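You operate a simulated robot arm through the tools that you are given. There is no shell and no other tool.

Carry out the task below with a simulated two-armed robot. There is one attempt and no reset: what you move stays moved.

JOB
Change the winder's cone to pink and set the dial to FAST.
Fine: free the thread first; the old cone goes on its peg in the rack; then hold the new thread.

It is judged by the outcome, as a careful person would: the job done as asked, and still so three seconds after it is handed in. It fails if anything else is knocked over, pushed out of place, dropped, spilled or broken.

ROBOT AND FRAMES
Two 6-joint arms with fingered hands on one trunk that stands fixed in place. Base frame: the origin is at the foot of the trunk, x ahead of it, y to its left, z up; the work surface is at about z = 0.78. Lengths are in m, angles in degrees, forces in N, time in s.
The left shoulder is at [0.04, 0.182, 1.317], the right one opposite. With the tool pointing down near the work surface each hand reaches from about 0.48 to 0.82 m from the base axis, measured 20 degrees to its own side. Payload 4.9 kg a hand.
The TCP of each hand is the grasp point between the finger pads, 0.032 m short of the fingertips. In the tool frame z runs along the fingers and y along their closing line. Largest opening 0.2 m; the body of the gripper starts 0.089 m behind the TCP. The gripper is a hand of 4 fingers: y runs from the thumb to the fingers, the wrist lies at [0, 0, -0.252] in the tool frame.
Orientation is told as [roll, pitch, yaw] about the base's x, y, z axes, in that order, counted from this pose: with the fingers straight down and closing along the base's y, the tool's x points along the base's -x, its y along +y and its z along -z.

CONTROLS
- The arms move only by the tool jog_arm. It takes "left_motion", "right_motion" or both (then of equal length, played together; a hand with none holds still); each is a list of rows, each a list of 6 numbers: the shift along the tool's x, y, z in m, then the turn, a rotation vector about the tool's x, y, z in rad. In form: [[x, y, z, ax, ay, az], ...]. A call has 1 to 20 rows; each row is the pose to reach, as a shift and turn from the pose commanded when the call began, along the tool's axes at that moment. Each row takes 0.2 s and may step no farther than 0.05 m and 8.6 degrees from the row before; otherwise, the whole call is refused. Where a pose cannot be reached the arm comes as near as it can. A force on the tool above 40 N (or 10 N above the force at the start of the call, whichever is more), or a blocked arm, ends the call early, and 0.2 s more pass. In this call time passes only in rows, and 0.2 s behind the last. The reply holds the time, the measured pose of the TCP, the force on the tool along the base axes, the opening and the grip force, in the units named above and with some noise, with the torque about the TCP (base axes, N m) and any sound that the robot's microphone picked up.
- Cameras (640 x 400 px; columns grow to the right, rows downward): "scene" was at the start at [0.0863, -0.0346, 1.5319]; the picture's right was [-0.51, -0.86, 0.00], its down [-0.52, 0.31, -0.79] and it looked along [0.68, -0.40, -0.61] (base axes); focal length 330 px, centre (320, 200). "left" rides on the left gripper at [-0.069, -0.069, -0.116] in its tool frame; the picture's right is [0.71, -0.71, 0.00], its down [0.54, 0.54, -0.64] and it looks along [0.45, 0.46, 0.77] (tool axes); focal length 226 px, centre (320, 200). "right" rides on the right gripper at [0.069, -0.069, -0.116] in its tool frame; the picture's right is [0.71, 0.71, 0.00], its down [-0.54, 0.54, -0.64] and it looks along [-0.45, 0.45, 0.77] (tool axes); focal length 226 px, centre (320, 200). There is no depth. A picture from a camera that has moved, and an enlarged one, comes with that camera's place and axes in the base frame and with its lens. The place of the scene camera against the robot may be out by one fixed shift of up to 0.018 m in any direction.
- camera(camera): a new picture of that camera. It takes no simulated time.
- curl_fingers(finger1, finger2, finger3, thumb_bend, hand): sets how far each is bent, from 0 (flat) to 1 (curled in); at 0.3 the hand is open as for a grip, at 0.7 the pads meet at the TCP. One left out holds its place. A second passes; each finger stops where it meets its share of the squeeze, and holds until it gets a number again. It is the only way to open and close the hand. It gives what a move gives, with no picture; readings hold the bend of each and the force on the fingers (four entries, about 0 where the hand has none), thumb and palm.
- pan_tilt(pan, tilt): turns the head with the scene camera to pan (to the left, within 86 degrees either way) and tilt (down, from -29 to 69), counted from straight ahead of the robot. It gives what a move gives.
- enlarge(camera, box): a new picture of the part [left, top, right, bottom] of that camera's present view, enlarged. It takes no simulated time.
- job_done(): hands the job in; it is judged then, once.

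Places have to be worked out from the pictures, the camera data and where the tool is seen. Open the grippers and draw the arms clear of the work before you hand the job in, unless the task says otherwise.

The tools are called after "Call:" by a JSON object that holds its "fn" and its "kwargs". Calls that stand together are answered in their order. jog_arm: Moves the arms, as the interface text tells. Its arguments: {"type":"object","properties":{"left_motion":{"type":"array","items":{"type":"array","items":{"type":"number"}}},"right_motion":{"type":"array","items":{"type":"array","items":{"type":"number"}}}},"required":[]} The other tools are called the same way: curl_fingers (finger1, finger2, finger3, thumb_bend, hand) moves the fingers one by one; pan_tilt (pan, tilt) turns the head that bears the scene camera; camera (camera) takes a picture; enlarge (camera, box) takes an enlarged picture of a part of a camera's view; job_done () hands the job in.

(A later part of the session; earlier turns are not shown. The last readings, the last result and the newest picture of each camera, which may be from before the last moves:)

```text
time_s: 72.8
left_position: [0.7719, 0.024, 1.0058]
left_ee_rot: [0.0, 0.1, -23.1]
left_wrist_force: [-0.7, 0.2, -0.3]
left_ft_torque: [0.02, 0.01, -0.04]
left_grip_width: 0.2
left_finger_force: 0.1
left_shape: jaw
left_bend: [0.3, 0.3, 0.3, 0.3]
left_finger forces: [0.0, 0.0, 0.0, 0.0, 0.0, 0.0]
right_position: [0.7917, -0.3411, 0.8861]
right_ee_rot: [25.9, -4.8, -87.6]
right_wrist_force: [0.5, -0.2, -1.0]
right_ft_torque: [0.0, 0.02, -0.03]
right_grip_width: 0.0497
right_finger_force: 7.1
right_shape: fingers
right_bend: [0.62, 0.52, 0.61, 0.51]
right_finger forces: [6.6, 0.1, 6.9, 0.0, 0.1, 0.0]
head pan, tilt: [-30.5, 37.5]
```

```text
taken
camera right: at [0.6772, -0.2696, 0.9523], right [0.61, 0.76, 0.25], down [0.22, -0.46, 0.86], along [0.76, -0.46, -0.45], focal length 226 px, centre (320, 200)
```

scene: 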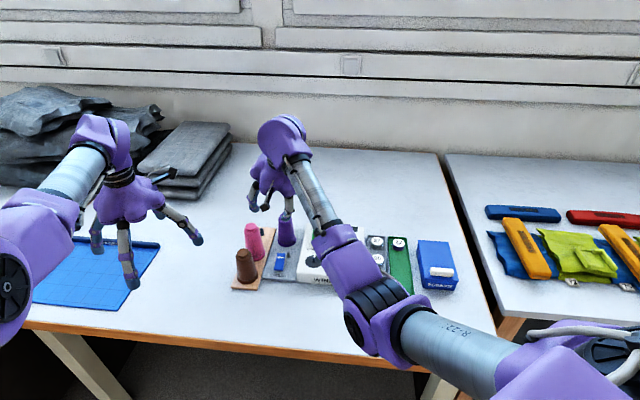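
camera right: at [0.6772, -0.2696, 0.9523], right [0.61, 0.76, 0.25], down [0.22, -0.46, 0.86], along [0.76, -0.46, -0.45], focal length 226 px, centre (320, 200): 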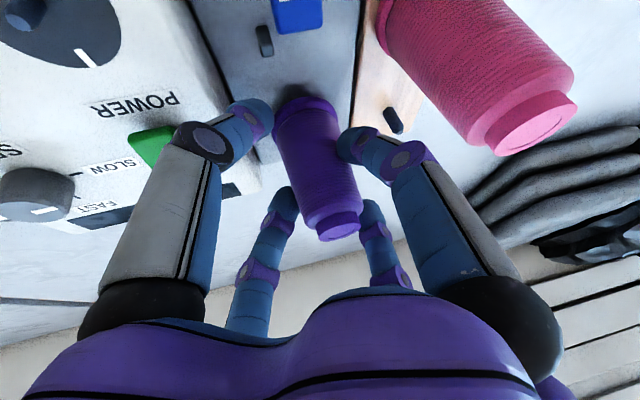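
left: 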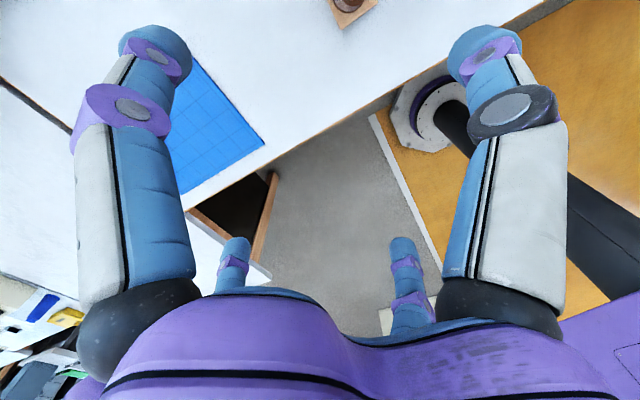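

The cone now comes up with the hand (6.6/6.9 N held, about 1 N weight). I lift another 5 cm, gently.

Call:
{"fn": "jog_arm", "kwargs": {"right_motion": [[-0.0011, 0.0057, -0.0116, 0, 0, 0], [-0.0022, 0.0114, -0.0233, 0, 0, 0], [-0.0033, 0.017, -0.0349, 0, 0, 0], [-0.0044, 0.0227, -0.0466, 0, 0, 0]]}}

Call:
{"fn": "camera", "kwargs": {"camera": "right"}}

Call:
{"fn": "enlarge", "kwargs": {"camera": "scene", "box": [225, 150, 335, 280]}}

```text
time_s: 73.8
left_position: [0.7713, 0.0227, 1.006]
left_ee_rot: [-0.1, 0.2, -23.1]
left_wrist_force: [0.2, 0.0, -0.1]
left_ft_torque: [0.01, 0.01, 0.0]
left_grip_width: 0.2
left_finger_force: 0.0
left_shape: jaw
left_bend: [0.3, 0.3, 0.3, 0.3]
left_finger forces: [0.0, 0.1, 0.1, 0.1, 0.1, 0.0]
right_position: [0.7912, -0.3382, 0.9365]
right_ee_rot: [25.8, -4.8, -87.7]
right_wrist_force: [-0.3, -0.5, -1.9]
right_ft_torque: [-0.02, 0.03, -0.03]
right_grip_width: 0.0498
right_finger_force: 6.7
right_shape: fingers
right_bend: [0.62, 0.52, 0.61, 0.51]
right_finger forces: [6.5, 0.1, 6.7, 0.1, 0.0, 0.0]
head pan, tilt: [-30.5, 37.5]
```

```text
taken
camera right: at [0.6766, -0.2691, 1.0039], right [0.61, 0.76, 0.25], down [0.22, -0.46, 0.86], along [0.76, -0.46, -0.45], focal length 226 px, centre (320, 200)
```

right: 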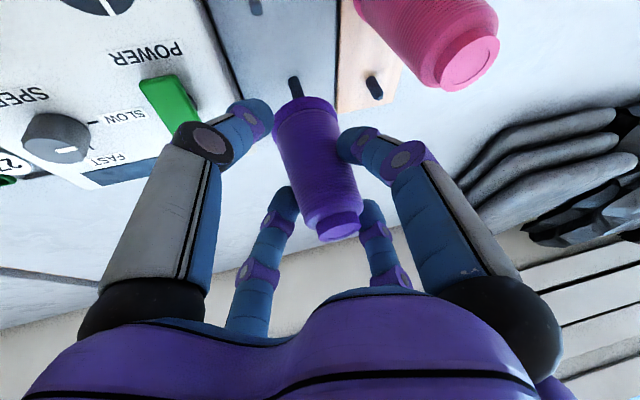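

```text
3.08 times, centred on (280, 215) of scene
camera zoom: at [0.0863, -0.0347, 1.5319], right [-0.51, -0.86, 0.0], down [-0.52, 0.31, -0.79], along [0.68, -0.4, -0.61], focal length 1015 px, centre (443, 154)
```

zoom: 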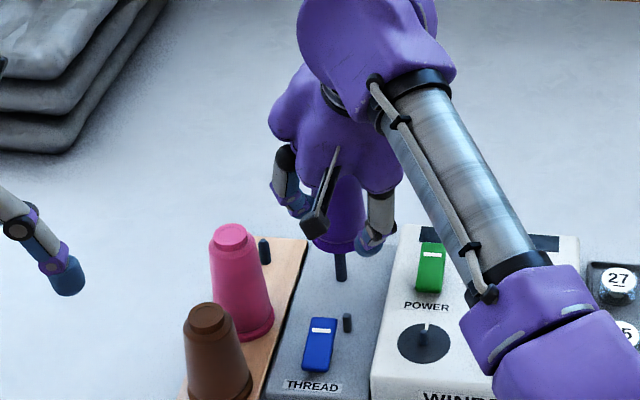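

The purple cone is clear of its spindle, which is visible below. I zoom to measure the spindle, the cone's base and the rack peg.

Call:
{"fn": "enlarge", "kwargs": {"camera": "right", "box": [240, 30, 420, 150]}}

Call:
{"fn": "enlarge", "kwargs": {"camera": "scene", "box": [262, 205, 312, 255]}}

```text
3.33 times, centred on (330, 90) of right
camera zoom: at [0.6766, -0.2691, 1.0039], right [0.61, 0.76, 0.25], down [0.22, -0.46, 0.86], along [0.76, -0.46, -0.45], focal length 754 px, centre (287, 567)
```

zoom: 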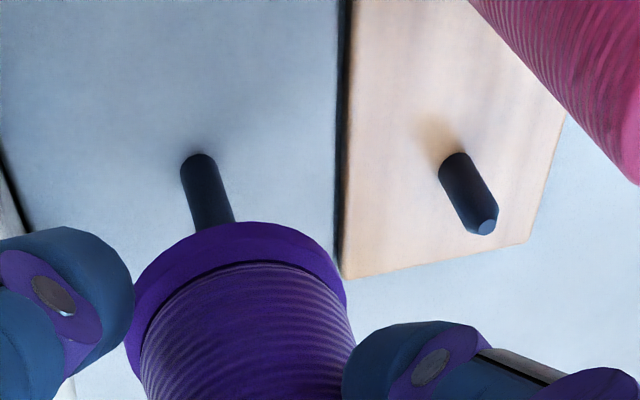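

```text
8.00 times, centred on (287, 230) of scene
camera zoom: at [0.0863, -0.0347, 1.5319], right [-0.51, -0.86, 0.0], down [-0.52, 0.31, -0.79], along [0.68, -0.4, -0.61], focal length 2638 px, centre (584, -40)
```

zoom: 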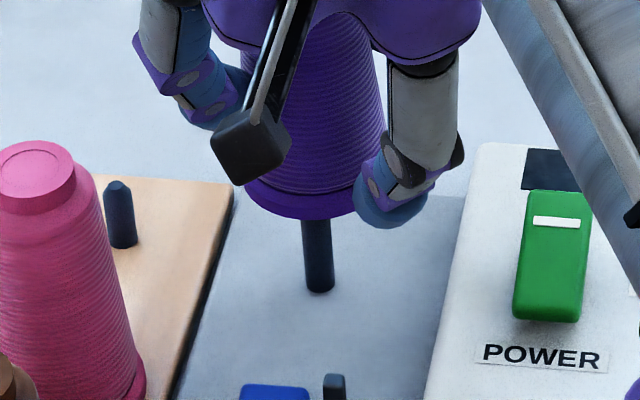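

Measured in one view: spindle ≈ [0.808, −0.339], rack peg ≈ [0.8745, −0.2815] (top ≈ 0.816). I raise the cone 3 cm more, carry it over the peg, and turn the hand 15° clockwise about the cone's axis so finger 1 keeps clear of pink.

Call:
{"fn": "jog_arm", "kwargs": {"right_motion": [[-0.0025, 0.0131, -0.0269, 0, 0, 0], [0.0048, 0.0212, -0.0236, 0.0027, -0.0142, 0.0291], [0.0122, 0.0293, -0.0203, 0.0055, -0.0284, 0.0582], [0.0195, 0.0374, -0.0171, 0.0082, -0.0426, 0.0873], [0.0268, 0.0455, -0.0138, 0.0109, -0.0568, 0.1165], [0.0341, 0.0536, -0.0105, 0.0137, -0.071, 0.1456], [0.0415, 0.0617, -0.0073, 0.0164, -0.0852, 0.1747], [0.0488, 0.0698, -0.004, 0.0191, -0.0994, 0.2038], [0.0561, 0.0779, -0.0007, 0.0218, -0.1136, 0.2329]]}}

Call:
{"fn": "camera", "kwargs": {"camera": "right"}}

Call:
{"fn": "enlarge", "kwargs": {"camera": "scene", "box": [215, 150, 325, 280]}}

```text
time_s: 75.8
left_position: [0.7722, 0.0221, 1.0055]
left_ee_rot: [-0.1, 0.2, -23.1]
left_wrist_force: [0.2, 0.3, 0.0]
left_ft_torque: [0.03, 0.02, 0.01]
left_grip_width: 0.2001
left_finger_force: 0.1
left_shape: jaw
left_bend: [0.3, 0.3, 0.3, 0.3]
left_finger forces: [0.1, 0.0, 0.0, 0.0, 0.0, 0.1]
right_position: [0.859, -0.277, 0.9676]
right_ee_rot: [26.0, -4.8, -102.7]
right_wrist_force: [-0.5, 0.0, -1.9]
right_ft_torque: [0.03, 0.02, 0.01]
right_grip_width: 0.0494
right_finger_force: 6.3
right_shape: fingers
right_bend: [0.62, 0.52, 0.61, 0.51]
right_finger forces: [6.4, 0.0, 6.5, 0.1, 0.0, 0.0]
head pan, tilt: [-30.5, 37.5]
```

```text
taken
camera right: at [0.7667, -0.1782, 1.0346], right [0.78, 0.57, 0.25], down [0.1, -0.5, 0.86], along [0.62, -0.65, -0.45], focal length 226 px, centre (320, 200)
```

right: 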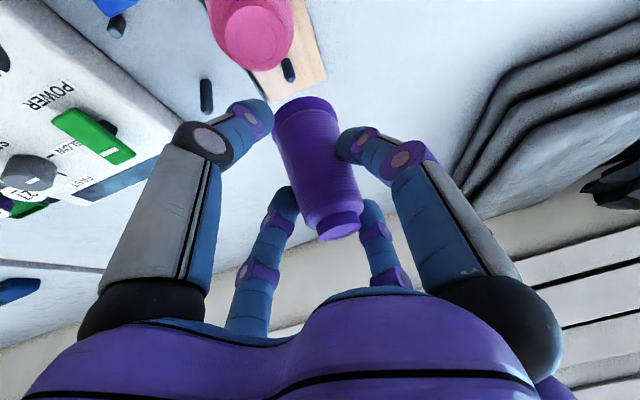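

```text
3.08 times, centred on (270, 215) of scene
camera zoom: at [0.0863, -0.0346, 1.5319], right [-0.51, -0.86, 0.0], down [-0.52, 0.31, -0.79], along [0.68, -0.4, -0.61], focal length 1015 px, centre (474, 154)
```

zoom: 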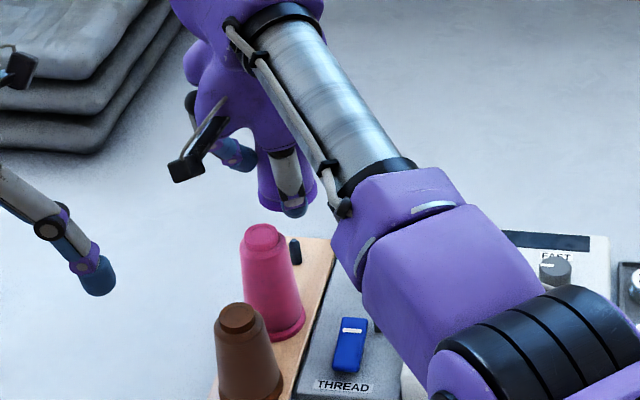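

The cone hangs over the rack with the peg just visible beyond its base. I zoom to compare peg and cone base positions.

Call:
{"fn": "enlarge", "kwargs": {"camera": "right", "box": [200, 20, 380, 140]}}

Call:
{"fn": "enlarge", "kwargs": {"camera": "scene", "box": [245, 190, 295, 240]}}

```text
3.33 times, centred on (290, 80) of right
camera zoom: at [0.7667, -0.1782, 1.0346], right [0.78, 0.57, 0.25], down [0.1, -0.5, 0.86], along [0.62, -0.65, -0.45], focal length 754 px, centre (420, 600)
```

zoom: 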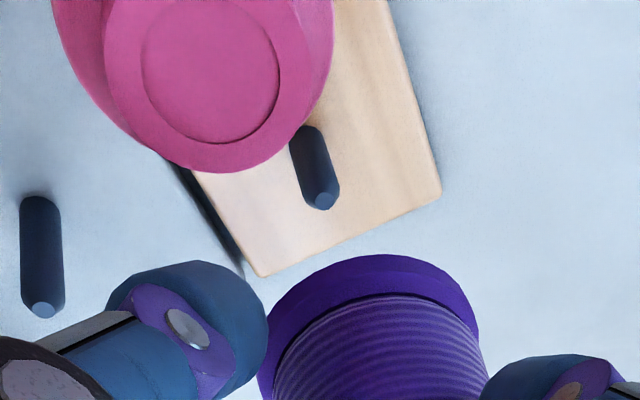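

```text
8.00 times, centred on (270, 215) of scene
camera zoom: at [0.0863, -0.0346, 1.5319], right [-0.51, -0.86, 0.0], down [-0.52, 0.31, -0.79], along [0.68, -0.4, -0.61], focal length 2638 px, centre (720, 80)
```

zoom: 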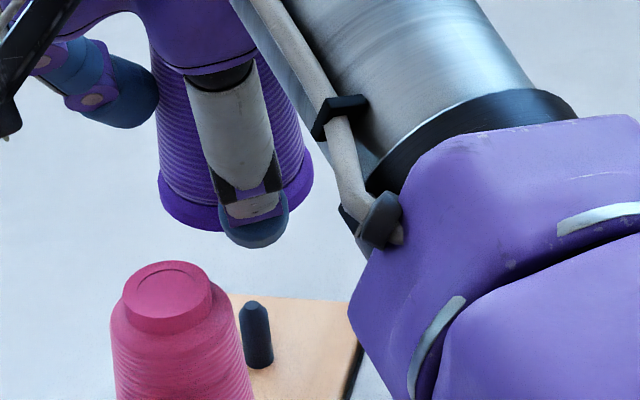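

Peg ≈ [0.874, −0.282]; cone base centre ≈ [0.8755, −0.2845], so I shift by (−1.5, +2) mm and lower to about 2 cm above the peg top.

Call:
{"fn": "jog_arm", "kwargs": {"right_motion": [[0.0028, -0.0082, 0.0126, 0, 0, 0], [0.0041, -0.0147, 0.026, 0, 0, 0], [0.0054, -0.0213, 0.0394, 0, 0, 0]]}}

Call:
{"fn": "enlarge", "kwargs": {"camera": "right", "box": [200, 20, 380, 140]}}

Call:
{"fn": "enlarge", "kwargs": {"camera": "scene", "box": [235, 190, 295, 250]}}

```text
time_s: 76.6
left_position: [0.7731, 0.0229, 1.0051]
left_ee_rot: [-0.1, 0.3, -23.1]
left_wrist_force: [-0.1, -0.6, -0.2]
left_ft_torque: [0.0, 0.02, 0.02]
left_grip_width: 0.2
left_finger_force: 0.1
left_shape: jaw
left_bend: [0.3, 0.3, 0.3, 0.3]
left_finger forces: [0.0, 0.0, 0.1, 0.0, 0.0, 0.0]
right_position: [0.859, -0.2756, 0.922]
right_ee_rot: [26.1, -4.9, -102.6]
right_wrist_force: [-0.8, 0.2, -1.3]
right_ft_torque: [0.02, 0.01, 0.01]
right_grip_width: 0.05
right_finger_force: 5.9
right_shape: fingers
right_bend: [0.62, 0.52, 0.61, 0.51]
right_finger forces: [6.3, 0.0, 6.4, 0.1, 0.1, 0.0]
head pan, tilt: [-30.5, 37.5]
```

```text
3.33 times, centred on (290, 80) of right
camera zoom: at [0.7663, -0.1774, 0.9895], right [0.78, 0.57, 0.25], down [0.1, -0.5, 0.86], along [0.62, -0.65, -0.45], focal length 754 px, centre (420, 600)
```

zoom: 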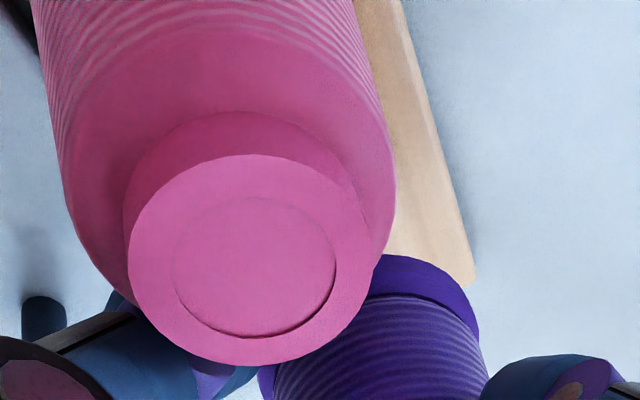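

```text
6.67 times, centred on (265, 220) of scene
camera zoom: at [0.0863, -0.0347, 1.5319], right [-0.51, -0.86, 0.0], down [-0.52, 0.31, -0.79], along [0.68, -0.4, -0.61], focal length 2199 px, centre (687, 67)
```

zoom: 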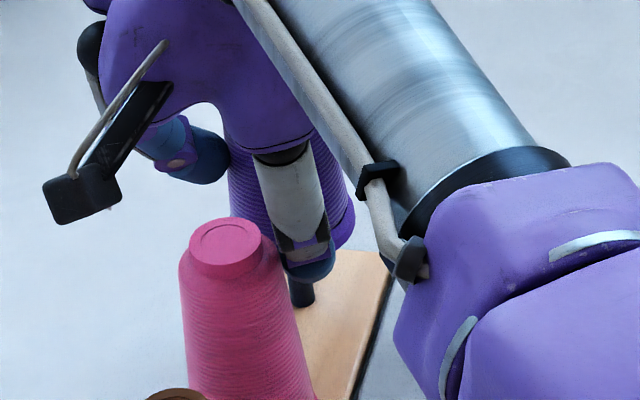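

My 15° turn brought the thumb closer to pink; the original yaw had pink centred in the gap between thumb and finger 1. I turn back 15° about the cone's axis at this height before lowering further.

Call:
{"fn": "jog_arm", "kwargs": {"right_motion": [[-0.002, 0.0001, 0.0002, -0.011, 0.0572, -0.1173], [-0.0041, 0.0002, 0.0005, -0.0219, 0.1144, -0.2345]]}}

Call:
{"fn": "camera", "kwargs": {"camera": "right"}}

Call:
{"fn": "enlarge", "kwargs": {"camera": "scene", "box": [235, 190, 295, 250]}}

```text
time_s: 77.2
left_position: [0.7719, 0.0225, 1.0058]
left_ee_rot: [-0.2, 0.3, -23.1]
left_wrist_force: [0.1, 0.6, 0.7]
left_ft_torque: [0.04, 0.03, 0.0]
left_grip_width: 0.1997
left_finger_force: 0.1
left_shape: jaw
left_bend: [0.3, 0.3, 0.3, 0.3]
left_finger forces: [0.1, 0.0, 0.1, 0.0, 0.1, 0.0]
right_position: [0.8588, -0.2798, 0.9237]
right_ee_rot: [26.0, -4.9, -87.6]
right_wrist_force: [-0.5, 1.1, -1.7]
right_ft_torque: [0.03, 0.04, -0.01]
right_grip_width: 0.0495
right_finger_force: 6.2
right_shape: fingers
right_bend: [0.62, 0.52, 0.61, 0.51]
right_finger forces: [6.2, 0.0, 6.4, 0.0, 0.1, 0.0]
head pan, tilt: [-30.5, 37.5]
```

```text
taken
camera right: at [0.7433, -0.2094, 0.99], right [0.6, 0.76, 0.25], down [0.23, -0.46, 0.86], along [0.76, -0.46, -0.45], focal length 226 px, centre (320, 200)
```

right: 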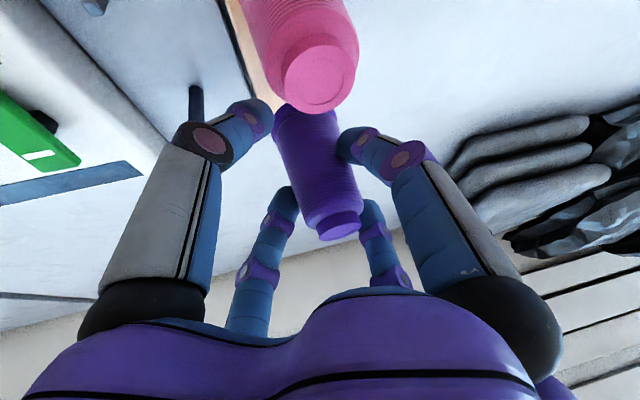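

```text
6.67 times, centred on (265, 220) of scene
camera zoom: at [0.0863, -0.0347, 1.5319], right [-0.51, -0.86, 0.0], down [-0.52, 0.31, -0.79], along [0.68, -0.4, -0.61], focal length 2199 px, centre (687, 67)
```

zoom: 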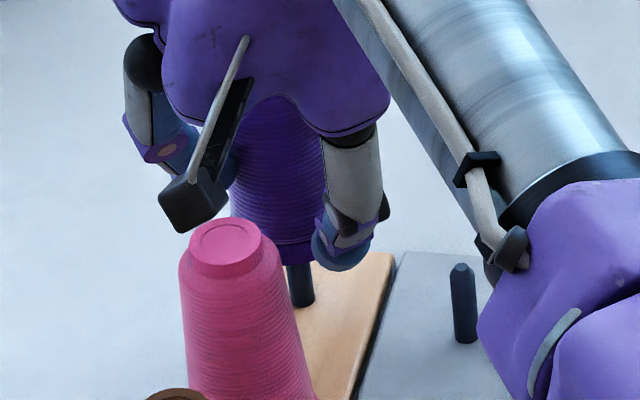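

Scene and hand views agree the cone is over the peg within about 2 mm. I turn 7° clockwise to even out the gaps to pink, then lower 2 cm.

Call:
{"fn": "jog_arm", "kwargs": {"right_motion": [[0.0019, 0.0002, -0.0001, 0.01, -0.0524, 0.1075]]}}

Call:
{"fn": "jog_arm", "kwargs": {"right_motion": [[0.0008, -0.0044, 0.009, 0, 0, 0], [0.0017, -0.0087, 0.0179, 0, 0, 0]]}}

Call:
{"fn": "camera", "kwargs": {"camera": "right"}}

Call:
{"fn": "enlarge", "kwargs": {"camera": "scene", "box": [235, 190, 295, 250]}}

```text
time_s: 77.6
left_position: [0.7736, 0.0235, 1.006]
left_ee_rot: [-0.2, 0.2, -23.1]
left_wrist_force: [0.7, 0.5, 0.8]
left_ft_torque: [-0.03, 0.02, -0.03]
left_grip_width: 0.1998
left_finger_force: 0.0
left_shape: jaw
left_bend: [0.3, 0.3, 0.3, 0.3]
left_finger forces: [0.0, 0.1, 0.1, 0.0, 0.0, 0.0]
right_position: [0.8571, -0.2775, 0.9234]
right_ee_rot: [25.9, -4.8, -94.5]
right_wrist_force: [0.0, -0.5, -1.2]
right_ft_torque: [0.03, 0.05, 0.0]
right_grip_width: 0.0498
right_finger_force: 6.3
right_shape: fingers
right_bend: [0.62, 0.52, 0.61, 0.51]
right_finger forces: [6.3, 0.0, 6.4, 0.0, 0.1, 0.0]
head pan, tilt: [-30.5, 37.5]
```

```text
time_s: 78.2
left_position: [0.7736, 0.0226, 1.0063]
left_ee_rot: [-0.1, 0.2, -23.1]
left_wrist_force: [-0.1, -0.4, 0.7]
left_ft_torque: [0.0, 0.02, 0.01]
left_grip_width: 0.1997
left_finger_force: 0.0
left_shape: jaw
left_bend: [0.3, 0.3, 0.3, 0.3]
left_finger forces: [0.1, 0.1, 0.0, 0.0, 0.0, 0.0]
right_position: [0.8564, -0.2772, 0.9037]
right_ee_rot: [25.9, -4.7, -94.4]
right_wrist_force: [-0.8, 0.5, -1.6]
right_ft_torque: [0.04, 0.03, 0.02]
right_grip_width: 0.0498
right_finger_force: 5.9
right_shape: fingers
right_bend: [0.62, 0.52, 0.61, 0.51]
right_finger forces: [6.2, 0.1, 6.4, 0.1, 0.0, 0.1]
head pan, tilt: [-30.5, 37.5]
```

```text
taken
camera right: at [0.7515, -0.194, 0.9707], right [0.69, 0.68, 0.25], down [0.17, -0.49, 0.86], along [0.7, -0.55, -0.45], focal length 226 px, centre (320, 200)
```

right: 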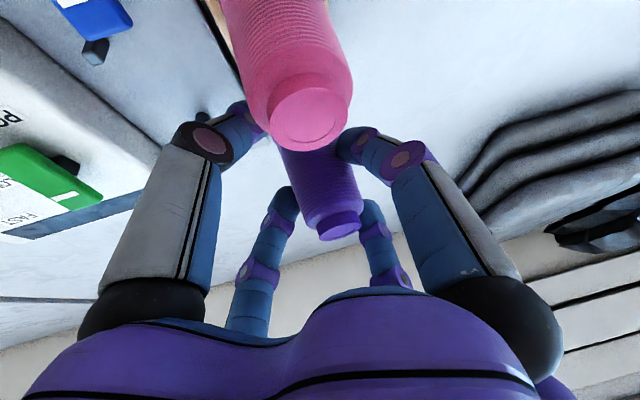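

```text
6.67 times, centred on (265, 220) of scene
camera zoom: at [0.0864, -0.0347, 1.5319], right [-0.51, -0.86, 0.0], down [-0.52, 0.31, -0.79], along [0.68, -0.4, -0.61], focal length 2199 px, centre (687, 67)
```

zoom: 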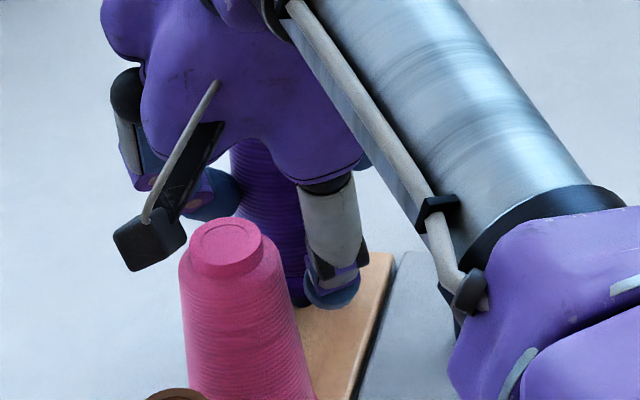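

The cone's base is right at peg-top height. I nudge (+1, −2) mm and lower another 1.2 cm, watching the force for any sideways contact.

Call:
{"fn": "jog_arm", "kwargs": {"right_motion": [[-0.0019, 0.001, 0.0006, 0, 0, 0], [-0.0014, -0.0016, 0.006, 0, 0, 0], [-0.0009, -0.0042, 0.0113, 0, 0, 0]]}}

```text
time_s: 79.0
left_position: [0.7727, 0.0244, 1.0055]
left_ee_rot: [-0.1, 0.2, -23.0]
left_wrist_force: [0.5, -0.6, -0.1]
left_ft_torque: [0.0, 0.01, -0.03]
left_grip_width: 0.2001
left_finger_force: 0.1
left_shape: jaw
left_bend: [0.3, 0.3, 0.3, 0.3]
left_finger forces: [0.0, 0.0, 0.0, 0.0, 0.0, 0.1]
right_position: [0.858, -0.2811, 0.8908]
right_ee_rot: [26.0, -4.8, -94.6]
right_wrist_force: [0.3, -0.4, -1.5]
right_ft_torque: [-0.01, 0.05, -0.01]
right_grip_width: 0.0496
right_finger_force: 6.7
right_shape: fingers
right_bend: [0.62, 0.52, 0.61, 0.51]
right_finger forces: [6.3, 0.0, 6.5, 0.1, 0.0, 0.1]
head pan, tilt: [-30.5, 37.5]
```

No contact force with the base now below the peg's top, so the peg is in the bore. I lower the last 1.5 cm in small steps until it seats.

Call:
{"fn": "jog_arm", "kwargs": {"right_motion": [[0.0004, -0.0022, 0.0045, 0, 0, 0], [0.0008, -0.0044, 0.009, 0, 0, 0], [0.0011, -0.0061, 0.0125, 0, 0, 0]]}}

Call:
{"fn": "camera", "kwargs": {"camera": "right"}}

Call:
{"fn": "enlarge", "kwargs": {"camera": "scene", "box": [235, 190, 295, 250]}}

```text
time_s: 79.8
left_position: [0.7722, 0.0238, 1.005]
left_ee_rot: [-0.1, 0.2, -23.2]
left_wrist_force: [0.5, -0.2, -0.2]
left_ft_torque: [0.01, 0.04, -0.01]
left_grip_width: 0.1998
left_finger_force: 0.1
left_shape: jaw
left_bend: [0.3, 0.3, 0.3, 0.3]
left_finger forces: [0.1, 0.0, 0.0, 0.1, 0.0, 0.0]
right_position: [0.8582, -0.279, 0.8775]
right_ee_rot: [26.0, -4.8, -94.6]
right_wrist_force: [-0.2, -0.3, -1.4]
right_ft_torque: [0.01, -0.01, 0.04]
right_grip_width: 0.0499
right_finger_force: 6.3
right_shape: fingers
right_bend: [0.62, 0.52, 0.61, 0.51]
right_finger forces: [6.3, 0.1, 6.4, 0.0, 0.0, 0.1]
head pan, tilt: [-30.5, 37.5]
```

```text
taken
camera right: at [0.7534, -0.196, 0.9437], right [0.69, 0.68, 0.25], down [0.17, -0.49, 0.86], along [0.7, -0.55, -0.45], focal length 226 px, centre (320, 200)
```

right: 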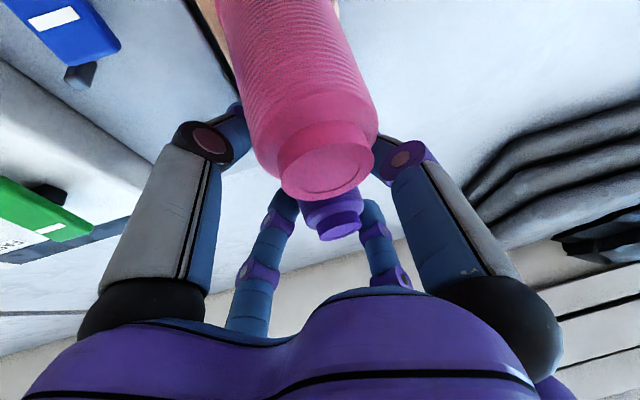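

```text
6.67 times, centred on (265, 220) of scene
camera zoom: at [0.0864, -0.0347, 1.5319], right [-0.51, -0.86, 0.0], down [-0.52, 0.31, -0.79], along [0.68, -0.4, -0.61], focal length 2199 px, centre (687, 67)
```

zoom: 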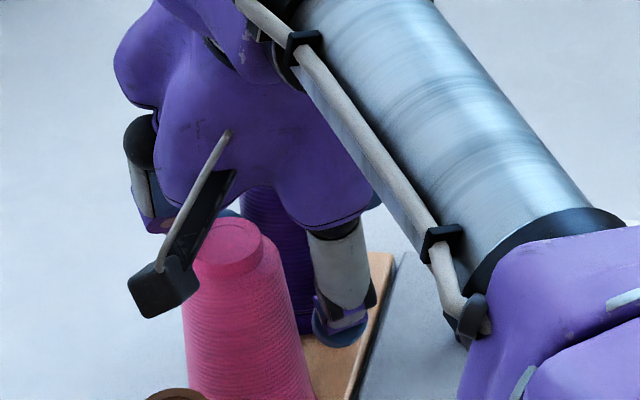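

Still carrying the cone's weight, about 2 mm above seated by my reckoning. I lower 4 mm more in 1–2 mm steps.

Call:
{"fn": "jog_arm", "kwargs": {"right_motion": [[0.0002, -0.0009, 0.0018, 0, 0, 0], [0.0003, -0.0018, 0.0036, 0, 0, 0]]}}

```text
time_s: 80.4
left_position: [0.7724, 0.0213, 1.006]
left_ee_rot: [0.0, 0.1, -23.1]
left_wrist_force: [0.1, 0.0, 0.2]
left_ft_torque: [-0.03, -0.01, 0.02]
left_grip_width: 0.1998
left_finger_force: 0.0
left_shape: jaw
left_bend: [0.3, 0.3, 0.3, 0.3]
left_finger forces: [0.0, 0.1, 0.0, 0.1, 0.0, 0.0]
right_position: [0.8585, -0.2796, 0.8727]
right_ee_rot: [26.0, -4.9, -94.5]
right_wrist_force: [-1.0, 0.2, 2.1]
right_ft_torque: [0.07, -0.03, -0.01]
right_grip_width: 0.0499
right_finger_force: 7.7
right_shape: fingers
right_bend: [0.62, 0.52, 0.61, 0.51]
right_finger forces: [7.4, 0.1, 7.7, 0.1, 0.1, 0.1]
head pan, tilt: [-30.5, 37.5]
```

The force turned to +2.1 N: the cone is seated on the rack. I open fingers 1 and 3 just enough to let go.

Call:
{"fn": "curl_fingers", "kwargs": {"hand": "right", "finger1": 0.55, "finger3": 0.55}}

Call:
{"fn": "camera", "kwargs": {"camera": "right"}}

```text
time_s: 81.4
left_position: [0.7744, 0.0226, 1.0068]
left_ee_rot: [-0.1, 0.2, -23.2]
left_wrist_force: [0.3, 0.5, -0.8]
left_ft_torque: [0.03, 0.03, -0.01]
left_grip_width: 0.1999
left_finger_force: 0.1
left_shape: jaw
left_bend: [0.3, 0.3, 0.3, 0.3]
left_finger forces: [0.0, 0.0, 0.0, 0.0, 0.1, 0.1]
right_position: [0.8581, -0.2801, 0.8727]
right_ee_rot: [26.0, -4.8, -94.6]
right_wrist_force: [0.2, 0.2, -0.6]
right_ft_torque: [-0.02, 0.02, 0.0]
right_grip_width: 0.0582
right_finger_force: 0.0
right_shape: fingers
right_bend: [0.55, 0.52, 0.55, 0.51]
right_finger forces: [0.1, 0.1, 0.1, 0.0, 0.1, 0.1]
head pan, tilt: [-30.5, 37.5]
```

```text
taken
camera right: at [0.7526, -0.1964, 0.9394], right [0.69, 0.68, 0.25], down [0.17, -0.49, 0.86], along [0.7, -0.55, -0.45], focal length 226 px, centre (320, 200)
```

right: 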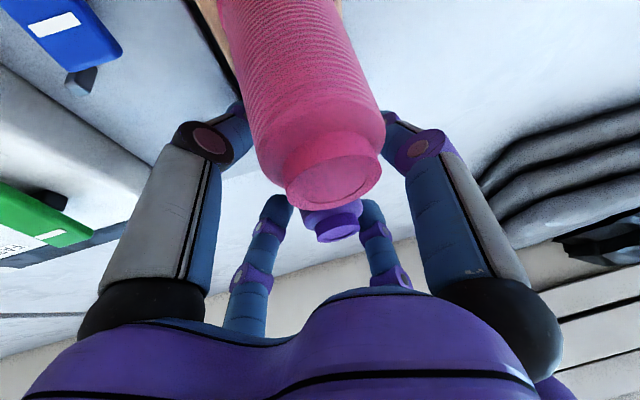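

Released with no contact forces. I lift straight up 9 cm and look at the rack.

Call:
{"fn": "jog_arm", "kwargs": {"right_motion": [[-0.0017, 0.0087, -0.0179, 0, 0, 0], [-0.0042, 0.0218, -0.0448, 0, 0, 0], [-0.0067, 0.035, -0.0717, 0, 0, 0], [-0.0092, 0.0481, -0.0985, 0, 0, 0]]}}

Call:
{"fn": "camera", "kwargs": {"camera": "right"}}

Call:
{"fn": "enlarge", "kwargs": {"camera": "scene", "box": [225, 190, 335, 290]}}

```text
time_s: 82.4
left_position: [0.7724, 0.0224, 1.0051]
left_ee_rot: [-0.1, 0.1, -23.1]
left_wrist_force: [0.2, 0.3, 0.0]
left_ft_torque: [0.04, 0.0, 0.0]
left_grip_width: 0.1999
left_finger_force: 0.1
left_shape: jaw
left_bend: [0.3, 0.3, 0.3, 0.3]
left_finger forces: [0.0, 0.0, 0.0, 0.0, 0.0, 0.0]
right_position: [0.8588, -0.28, 0.982]
right_ee_rot: [25.8, -4.8, -94.5]
right_wrist_force: [-0.2, 0.4, 0.0]
right_ft_torque: [-0.01, -0.01, -0.04]
right_grip_width: 0.0584
right_finger_force: 0.1
right_shape: fingers
right_bend: [0.55, 0.52, 0.55, 0.51]
right_finger forces: [0.1, 0.0, 0.0, 0.1, 0.0, 0.0]
head pan, tilt: [-30.5, 37.5]
```

```text
taken
camera right: at [0.7534, -0.1951, 1.0485], right [0.69, 0.68, 0.25], down [0.17, -0.49, 0.86], along [0.7, -0.55, -0.45], focal length 226 px, centre (320, 200)
```

right: 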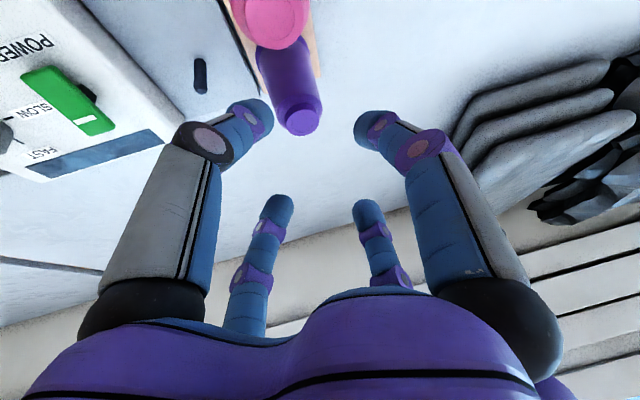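

```text
4.00 times, centred on (280, 240) of scene
camera zoom: at [0.0862, -0.0346, 1.5319], right [-0.51, -0.86, 0.0], down [-0.52, 0.31, -0.79], along [0.68, -0.4, -0.61], focal length 1319 px, centre (480, 40)
```

zoom: 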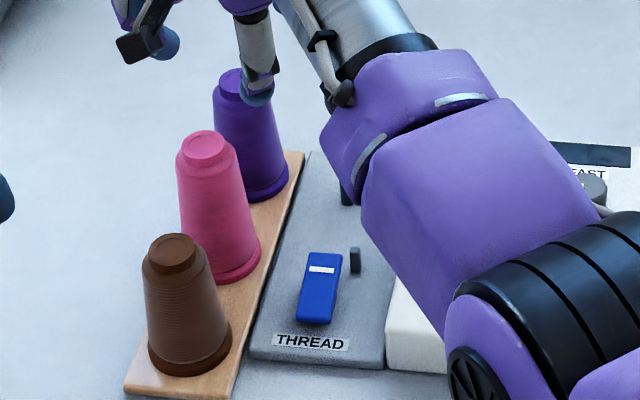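

Purple stands on its own peg in the rack. Now I move above the pink cone (TCP ≈ [0.796, −0.2285, 0.98]) with yaw back at −88°, where the neighbours fall in the finger gaps.

Call:
{"fn": "jog_arm", "kwargs": {"right_motion": [[0.0154, -0.0194, -0.0109, -0.0033, 0.0173, -0.0354], [0.0309, -0.0388, -0.0218, -0.0066, 0.0346, -0.0709], [0.0463, -0.0582, -0.0327, -0.0099, 0.0519, -0.1063]]}}

Call:
{"fn": "camera", "kwargs": {"camera": "right"}}

Call:
{"fn": "enlarge", "kwargs": {"camera": "right", "box": [220, 0, 420, 150]}}

```text
time_s: 83.2
left_position: [0.7722, 0.0232, 1.0052]
left_ee_rot: [-0.2, 0.2, -23.1]
left_wrist_force: [-1.3, 1.1, -0.7]
left_ft_torque: [-0.04, 0.03, -0.02]
left_grip_width: 0.1997
left_finger_force: 0.0
left_shape: jaw
left_bend: [0.3, 0.3, 0.3, 0.3]
left_finger forces: [0.1, 0.1, 0.0, 0.0, 0.0, 0.1]
right_position: [0.7946, -0.2282, 0.9832]
right_ee_rot: [26.1, -4.7, -87.8]
right_wrist_force: [0.3, -0.2, 0.5]
right_ft_torque: [-0.02, 0.0, 0.02]
right_grip_width: 0.0585
right_finger_force: 0.1
right_shape: fingers
right_bend: [0.55, 0.52, 0.55, 0.51]
right_finger forces: [0.1, 0.0, 0.0, 0.0, 0.0, 0.1]
head pan, tilt: [-30.5, 37.5]
```

```text
taken
camera right: at [0.6796, -0.1571, 1.0501], right [0.61, 0.76, 0.25], down [0.22, -0.46, 0.86], along [0.76, -0.46, -0.45], focal length 226 px, centre (320, 200)
```

right: 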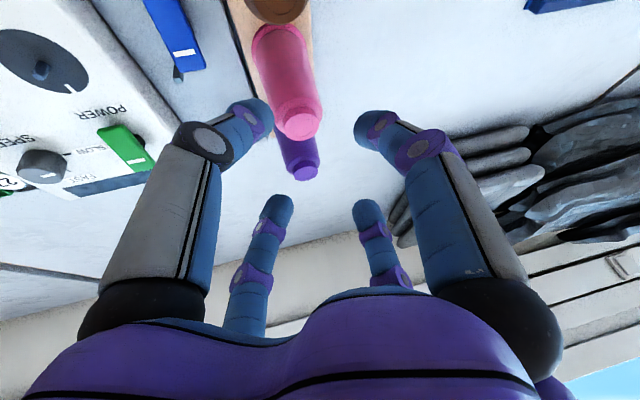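

```text
2.67 times, centred on (320, 75) of right
camera zoom: at [0.6796, -0.1571, 1.0501], right [0.61, 0.76, 0.25], down [0.22, -0.46, 0.86], along [0.76, -0.46, -0.45], focal length 603 px, centre (320, 533)
```

zoom: 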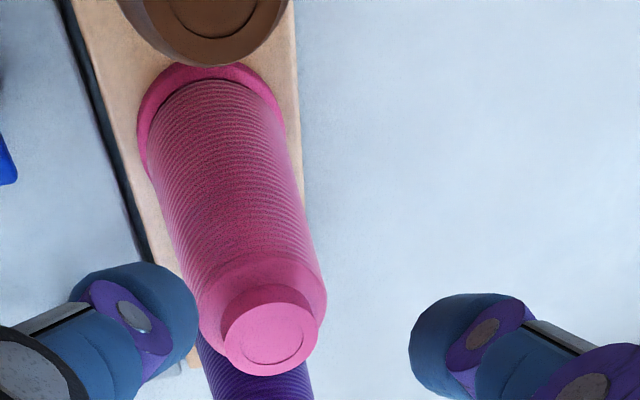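

Pink hasn't moved in the scene view; its axis averages to ≈ [0.809, −0.230]. I lower over it to z≈0.913 first and check clearances.

Call:
{"fn": "jog_arm", "kwargs": {"right_motion": [[0.0013, -0.0185, 0.0355, 0, 0, 0], [0.0038, -0.0316, 0.0624, 0, 0, 0]]}}

Call:
{"fn": "camera", "kwargs": {"camera": "right"}}

Call:
{"fn": "enlarge", "kwargs": {"camera": "scene", "box": [225, 170, 335, 290]}}

```text
time_s: 83.8
left_position: [0.7727, 0.0226, 1.0065]
left_ee_rot: [-0.1, 0.2, -23.2]
left_wrist_force: [-0.7, -0.4, 0.1]
left_ft_torque: [0.03, 0.05, 0.0]
left_grip_width: 0.1999
left_finger_force: 0.1
left_shape: jaw
left_bend: [0.3, 0.3, 0.3, 0.3]
left_finger forces: [0.1, 0.0, 0.1, 0.0, 0.1, 0.1]
right_position: [0.7958, -0.2295, 0.9126]
right_ee_rot: [25.9, -4.8, -87.7]
right_wrist_force: [0.4, 0.7, -1.0]
right_ft_torque: [0.02, -0.02, -0.03]
right_grip_width: 0.0584
right_finger_force: 0.1
right_shape: fingers
right_bend: [0.55, 0.52, 0.55, 0.51]
right_finger forces: [0.0, 0.1, 0.0, 0.1, 0.1, 0.1]
head pan, tilt: [-30.5, 37.5]
```

```text
taken
camera right: at [0.681, -0.1595, 0.9793], right [0.61, 0.76, 0.25], down [0.22, -0.46, 0.86], along [0.76, -0.46, -0.45], focal length 226 px, centre (320, 200)
```

right: 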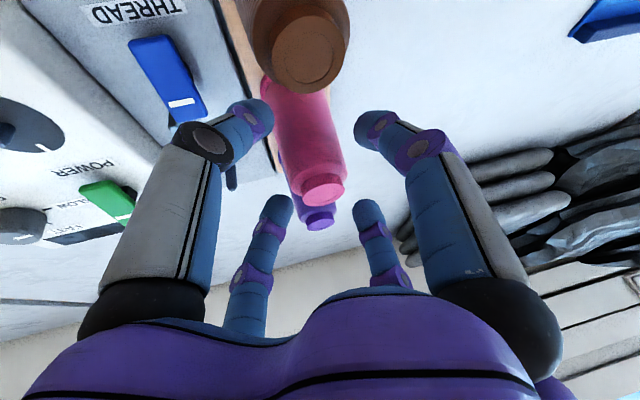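

```text
3.33 times, centred on (280, 230) of scene
camera zoom: at [0.0864, -0.0348, 1.5319], right [-0.51, -0.86, 0.0], down [-0.52, 0.31, -0.79], along [0.68, -0.4, -0.61], focal length 1099 px, centre (453, 100)
```

zoom: 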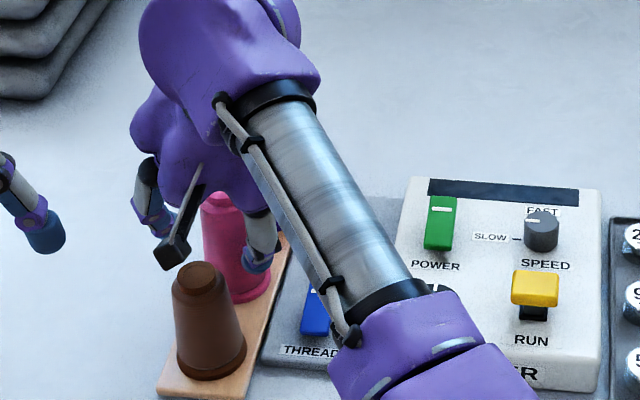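

Clearances are good; best estimate of pink is [0.8135, −0.232]. I nudge (+2, −2.5) mm and lower to the gripping height z≈0.873.

Call:
{"fn": "jog_arm", "kwargs": {"right_motion": [[-0.0009, -0.0071, 0.0187, 0, 0, 0], [0.0007, -0.0157, 0.0365, 0, 0, 0]]}}

Call:
{"fn": "camera", "kwargs": {"camera": "right"}}

```text
time_s: 84.4
left_position: [0.7727, 0.0228, 1.0049]
left_ee_rot: [-0.1, 0.2, -23.1]
left_wrist_force: [-0.3, 0.0, 0.2]
left_ft_torque: [0.04, 0.03, 0.0]
left_grip_width: 0.1999
left_finger_force: 0.1
left_shape: jaw
left_bend: [0.3, 0.3, 0.3, 0.3]
left_finger forces: [0.0, 0.0, 0.0, 0.1, 0.0, 0.1]
right_position: [0.7971, -0.2323, 0.8746]
right_ee_rot: [25.9, -4.9, -87.7]
right_wrist_force: [0.3, 0.5, 0.8]
right_ft_torque: [-0.03, -0.03, -0.02]
right_grip_width: 0.0586
right_finger_force: 0.1
right_shape: fingers
right_bend: [0.55, 0.52, 0.55, 0.51]
right_finger forces: [0.0, 0.0, 0.0, 0.0, 0.0, 0.0]
head pan, tilt: [-30.5, 37.5]
```

```text
taken
camera right: at [0.6823, -0.1626, 0.9405], right [0.61, 0.76, 0.25], down [0.22, -0.46, 0.86], along [0.76, -0.46, -0.45], focal length 226 px, centre (320, 200)
```

right: 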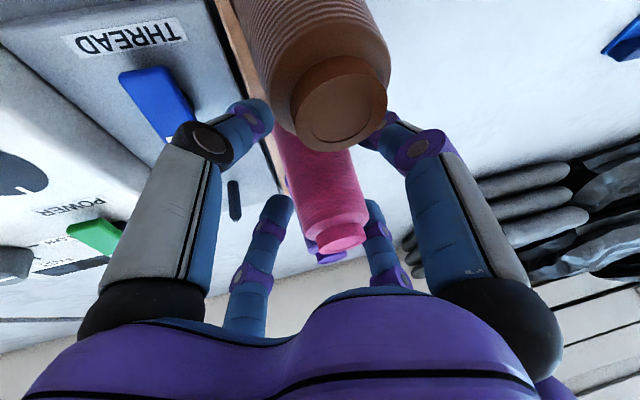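

The view matches the purple grip closely (pink ~3 mm further ahead). I move 2.5 mm forward and close fingers 1 and 3.

Call:
{"fn": "jog_arm", "kwargs": {"right_motion": [[-0.0001, 0.0022, 0.0011, 0, 0, 0]]}}

Call:
{"fn": "curl_fingers", "kwargs": {"hand": "right", "finger1": 0.95, "finger3": 0.95}}

Call:
{"fn": "jog_arm", "kwargs": {"right_motion": [[-0.0004, 0.0022, -0.0045, 0, 0, 0], [-0.0008, 0.0044, -0.009, 0, 0, 0]]}}

Call:
{"fn": "camera", "kwargs": {"camera": "right"}}

```text
time_s: 84.8
left_position: [0.7722, 0.0239, 1.0065]
left_ee_rot: [-0.1, 0.1, -23.2]
left_wrist_force: [-1.2, 0.4, 0.4]
left_ft_torque: [0.0, 0.01, -0.02]
left_grip_width: 0.1999
left_finger_force: 0.1
left_shape: jaw
left_bend: [0.3, 0.3, 0.3, 0.3]
left_finger forces: [0.0, 0.0, 0.1, 0.0, 0.1, 0.1]
right_position: [0.7977, -0.232, 0.872]
right_ee_rot: [26.0, -4.9, -87.6]
right_wrist_force: [0.1, 0.2, 0.0]
right_ft_torque: [-0.01, -0.01, 0.0]
right_grip_width: 0.0586
right_finger_force: 0.2
right_shape: fingers
right_bend: [0.55, 0.52, 0.55, 0.51]
right_finger forces: [0.0, 0.0, 0.0, 0.0, 0.1, 0.0]
head pan, tilt: [-30.5, 37.5]
```

```text
time_s: 85.8
left_position: [0.7726, 0.0231, 1.0057]
left_ee_rot: [-0.1, 0.2, -23.0]
left_wrist_force: [0.5, 0.5, 0.0]
left_ft_torque: [-0.02, -0.02, -0.02]
left_grip_width: 0.1997
left_finger_force: 0.0
left_shape: jaw
left_bend: [0.3, 0.3, 0.3, 0.3]
left_finger forces: [0.0, 0.1, 0.0, 0.0, 0.0, 0.0]
right_position: [0.8, -0.2324, 0.8724]
right_ee_rot: [25.9, -4.7, -87.7]
right_wrist_force: [0.4, 0.0, -0.2]
right_ft_torque: [0.01, -0.01, 0.02]
right_grip_width: 0.0509
right_finger_force: 6.8
right_shape: fingers
right_bend: [0.61, 0.52, 0.62, 0.51]
right_finger forces: [7.0, 0.0, 6.7, 0.0, 0.1, 0.0]
head pan, tilt: [-30.5, 37.5]
```

```text
time_s: 86.4
left_position: [0.7728, 0.0234, 1.0049]
left_ee_rot: [-0.1, 0.3, -23.1]
left_wrist_force: [0.0, -0.1, 0.3]
left_ft_torque: [0.03, -0.02, 0.0]
left_grip_width: 0.2001
left_finger_force: 0.0
left_shape: jaw
left_bend: [0.3, 0.3, 0.3, 0.3]
left_finger forces: [0.0, 0.0, 0.0, 0.0, 0.1, 0.1]
right_position: [0.7983, -0.2327, 0.8818]
right_ee_rot: [25.9, -4.8, -87.8]
right_wrist_force: [0.9, 0.1, -1.5]
right_ft_torque: [0.02, -0.02, 0.03]
right_grip_width: 0.0505
right_finger_force: 6.7
right_shape: fingers
right_bend: [0.61, 0.52, 0.62, 0.51]
right_finger forces: [6.7, 0.0, 6.8, 0.1, 0.0, 0.0]
head pan, tilt: [-30.5, 37.5]
```

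```text
taken
camera right: at [0.6838, -0.1621, 0.9501], right [0.61, 0.76, 0.25], down [0.22, -0.46, 0.86], along [0.76, -0.46, -0.45], focal length 226 px, centre (320, 200)
```

right: 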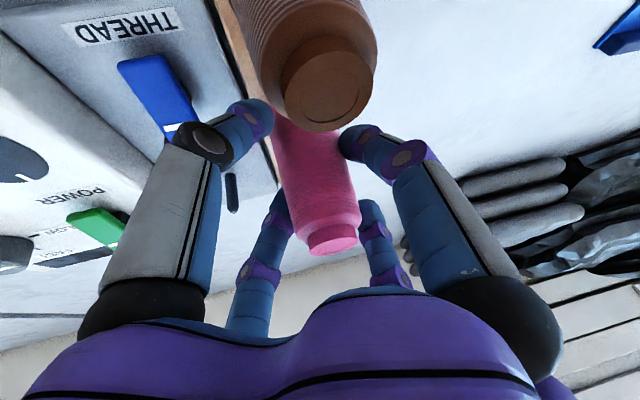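

Pink comes up cleanly. I lift it to z≈0.957 (base about 0.87, spindle top 0.838).

Call:
{"fn": "jog_arm", "kwargs": {"right_motion": [[-0.0016, 0.0083, -0.017, 0, 0, 0], [-0.0032, 0.0166, -0.034, 0, 0, 0], [-0.0048, 0.0249, -0.0511, 0, 0, 0], [-0.0063, 0.0328, -0.0672, 0, 0, 0]]}}

Call:
{"fn": "camera", "kwargs": {"camera": "right"}}

Call:
{"fn": "enlarge", "kwargs": {"camera": "scene", "box": [225, 170, 335, 290]}}

```text
time_s: 87.4
left_position: [0.7722, 0.0227, 1.0049]
left_ee_rot: [-0.2, 0.2, -23.1]
left_wrist_force: [0.0, 0.0, 0.1]
left_ft_torque: [-0.01, 0.01, 0.01]
left_grip_width: 0.1999
left_finger_force: 0.1
left_shape: jaw
left_bend: [0.3, 0.3, 0.3, 0.3]
left_finger forces: [0.0, 0.0, 0.0, 0.0, 0.1, 0.0]
right_position: [0.7993, -0.2324, 0.9567]
right_ee_rot: [25.9, -4.8, -87.8]
right_wrist_force: [0.3, 0.6, -2.8]
right_ft_torque: [0.01, 0.0, 0.01]
right_grip_width: 0.0505
right_finger_force: 6.8
right_shape: fingers
right_bend: [0.61, 0.52, 0.62, 0.51]
right_finger forces: [6.7, 0.0, 6.8, 0.0, 0.1, 0.0]
head pan, tilt: [-30.5, 37.5]
```

```text
taken
camera right: at [0.685, -0.1614, 1.0249], right [0.61, 0.76, 0.25], down [0.22, -0.46, 0.86], along [0.76, -0.46, -0.45], focal length 226 px, centre (320, 200)
```

right: 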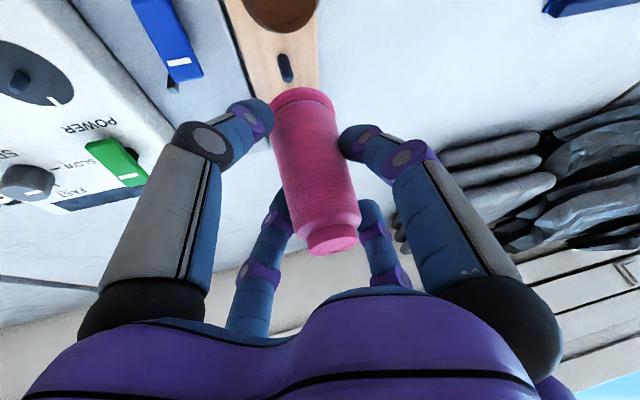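

```text
3.33 times, centred on (280, 230) of scene
camera zoom: at [0.0863, -0.0347, 1.5319], right [-0.51, -0.86, 0.0], down [-0.52, 0.31, -0.79], along [0.68, -0.4, -0.61], focal length 1099 px, centre (453, 100)
```

zoom: 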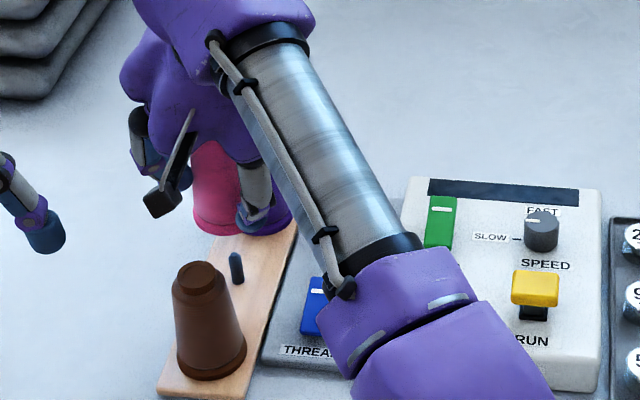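

Pink is lifted and its middle peg is visible. I zoom to measure the peg against the held cone's base, so I know the cone's offset in the grip.

Call:
{"fn": "enlarge", "kwargs": {"camera": "right", "box": [220, 20, 400, 140]}}

```text
3.33 times, centred on (310, 80) of right
camera zoom: at [0.685, -0.1614, 1.0249], right [0.61, 0.76, 0.25], down [0.22, -0.46, 0.86], along [0.76, -0.46, -0.45], focal length 754 px, centre (353, 600)
```

zoom: 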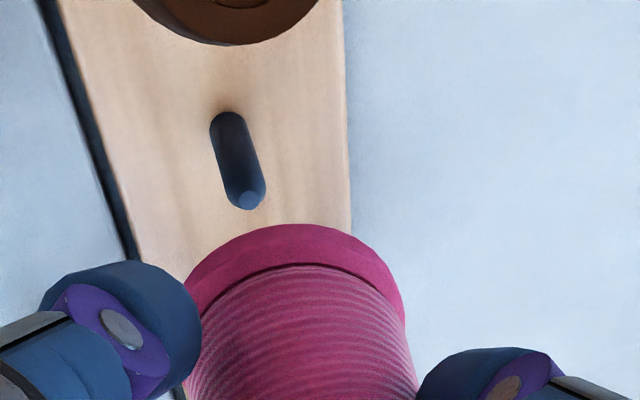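

The held pink cone's base is about [0.006, 0.006] from the TCP (slight lean). Aiming its base at the spindle [0.808, −0.338], I raise 2.5 cm and carry it across to TCP ≈ [0.802, −0.344].

Call:
{"fn": "jog_arm", "kwargs": {"right_motion": [[-0.0021, 0.0109, -0.0224, 0, 0, 0], [-0.0206, 0.0099, -0.0212, 0, 0, 0], [-0.0392, 0.0089, -0.0199, 0, 0, 0], [-0.0577, 0.0079, -0.0187, 0, 0, 0], [-0.0762, 0.007, -0.0174, 0, 0, 0], [-0.0948, 0.006, -0.0162, 0, 0, 0], [-0.1133, 0.005, -0.0149, 0, 0, 0]]}}

Call:
{"fn": "camera", "kwargs": {"camera": "right"}}

Call:
{"fn": "enlarge", "kwargs": {"camera": "right", "box": [220, 20, 400, 140]}}

Call:
{"fn": "enlarge", "kwargs": {"camera": "scene", "box": [245, 170, 325, 270]}}

```text
time_s: 89.0
left_position: [0.7729, 0.0231, 1.0051]
left_ee_rot: [-0.1, 0.2, -23.1]
left_wrist_force: [-0.2, 0.5, -0.5]
left_ft_torque: [-0.01, 0.02, -0.03]
left_grip_width: 0.2
left_finger_force: 0.1
left_shape: jaw
left_bend: [0.3, 0.3, 0.3, 0.3]
left_finger forces: [0.1, 0.0, 0.1, 0.1, 0.0, 0.0]
right_position: [0.8015, -0.3455, 0.9832]
right_ee_rot: [26.0, -4.7, -87.8]
right_wrist_force: [-0.8, 0.1, -2.4]
right_ft_torque: [0.02, -0.04, 0.02]
right_grip_width: 0.0505
right_finger_force: 7.1
right_shape: fingers
right_bend: [0.61, 0.52, 0.62, 0.51]
right_finger forces: [6.5, 0.1, 6.7, 0.1, 0.1, 0.1]
head pan, tilt: [-30.5, 37.5]
```

```text
taken
camera right: at [0.6863, -0.2745, 1.0507], right [0.61, 0.76, 0.25], down [0.22, -0.46, 0.86], along [0.76, -0.46, -0.45], focal length 226 px, centre (320, 200)
```

right: 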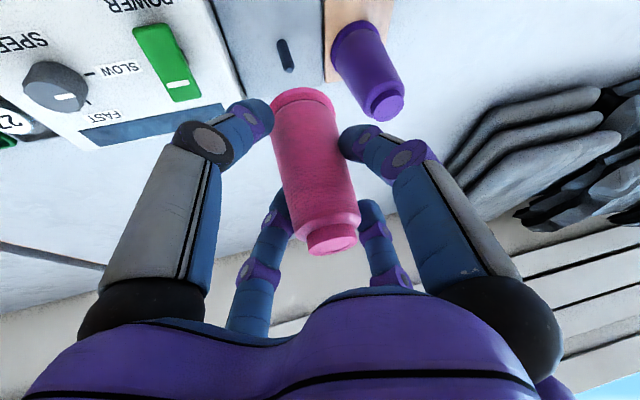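

```text
3.33 times, centred on (310, 80) of right
camera zoom: at [0.6863, -0.2745, 1.0507], right [0.61, 0.76, 0.25], down [0.22, -0.46, 0.86], along [0.76, -0.46, -0.45], focal length 754 px, centre (353, 600)
```

zoom: 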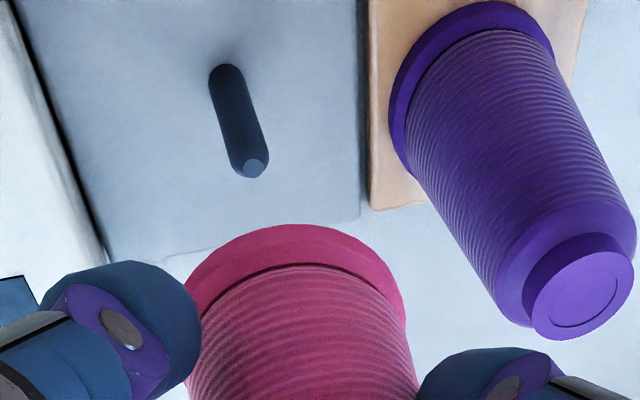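

```text
4.00 times, centred on (285, 220) of scene
camera zoom: at [0.0863, -0.0347, 1.5319], right [-0.51, -0.86, 0.0], down [-0.52, 0.31, -0.79], along [0.68, -0.4, -0.61], focal length 1319 px, centre (460, 120)
```

zoom: 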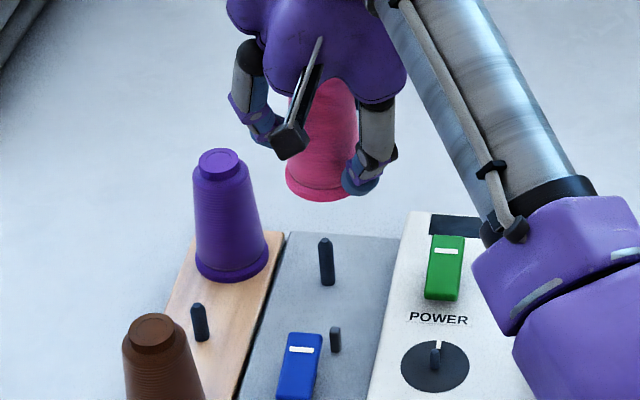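

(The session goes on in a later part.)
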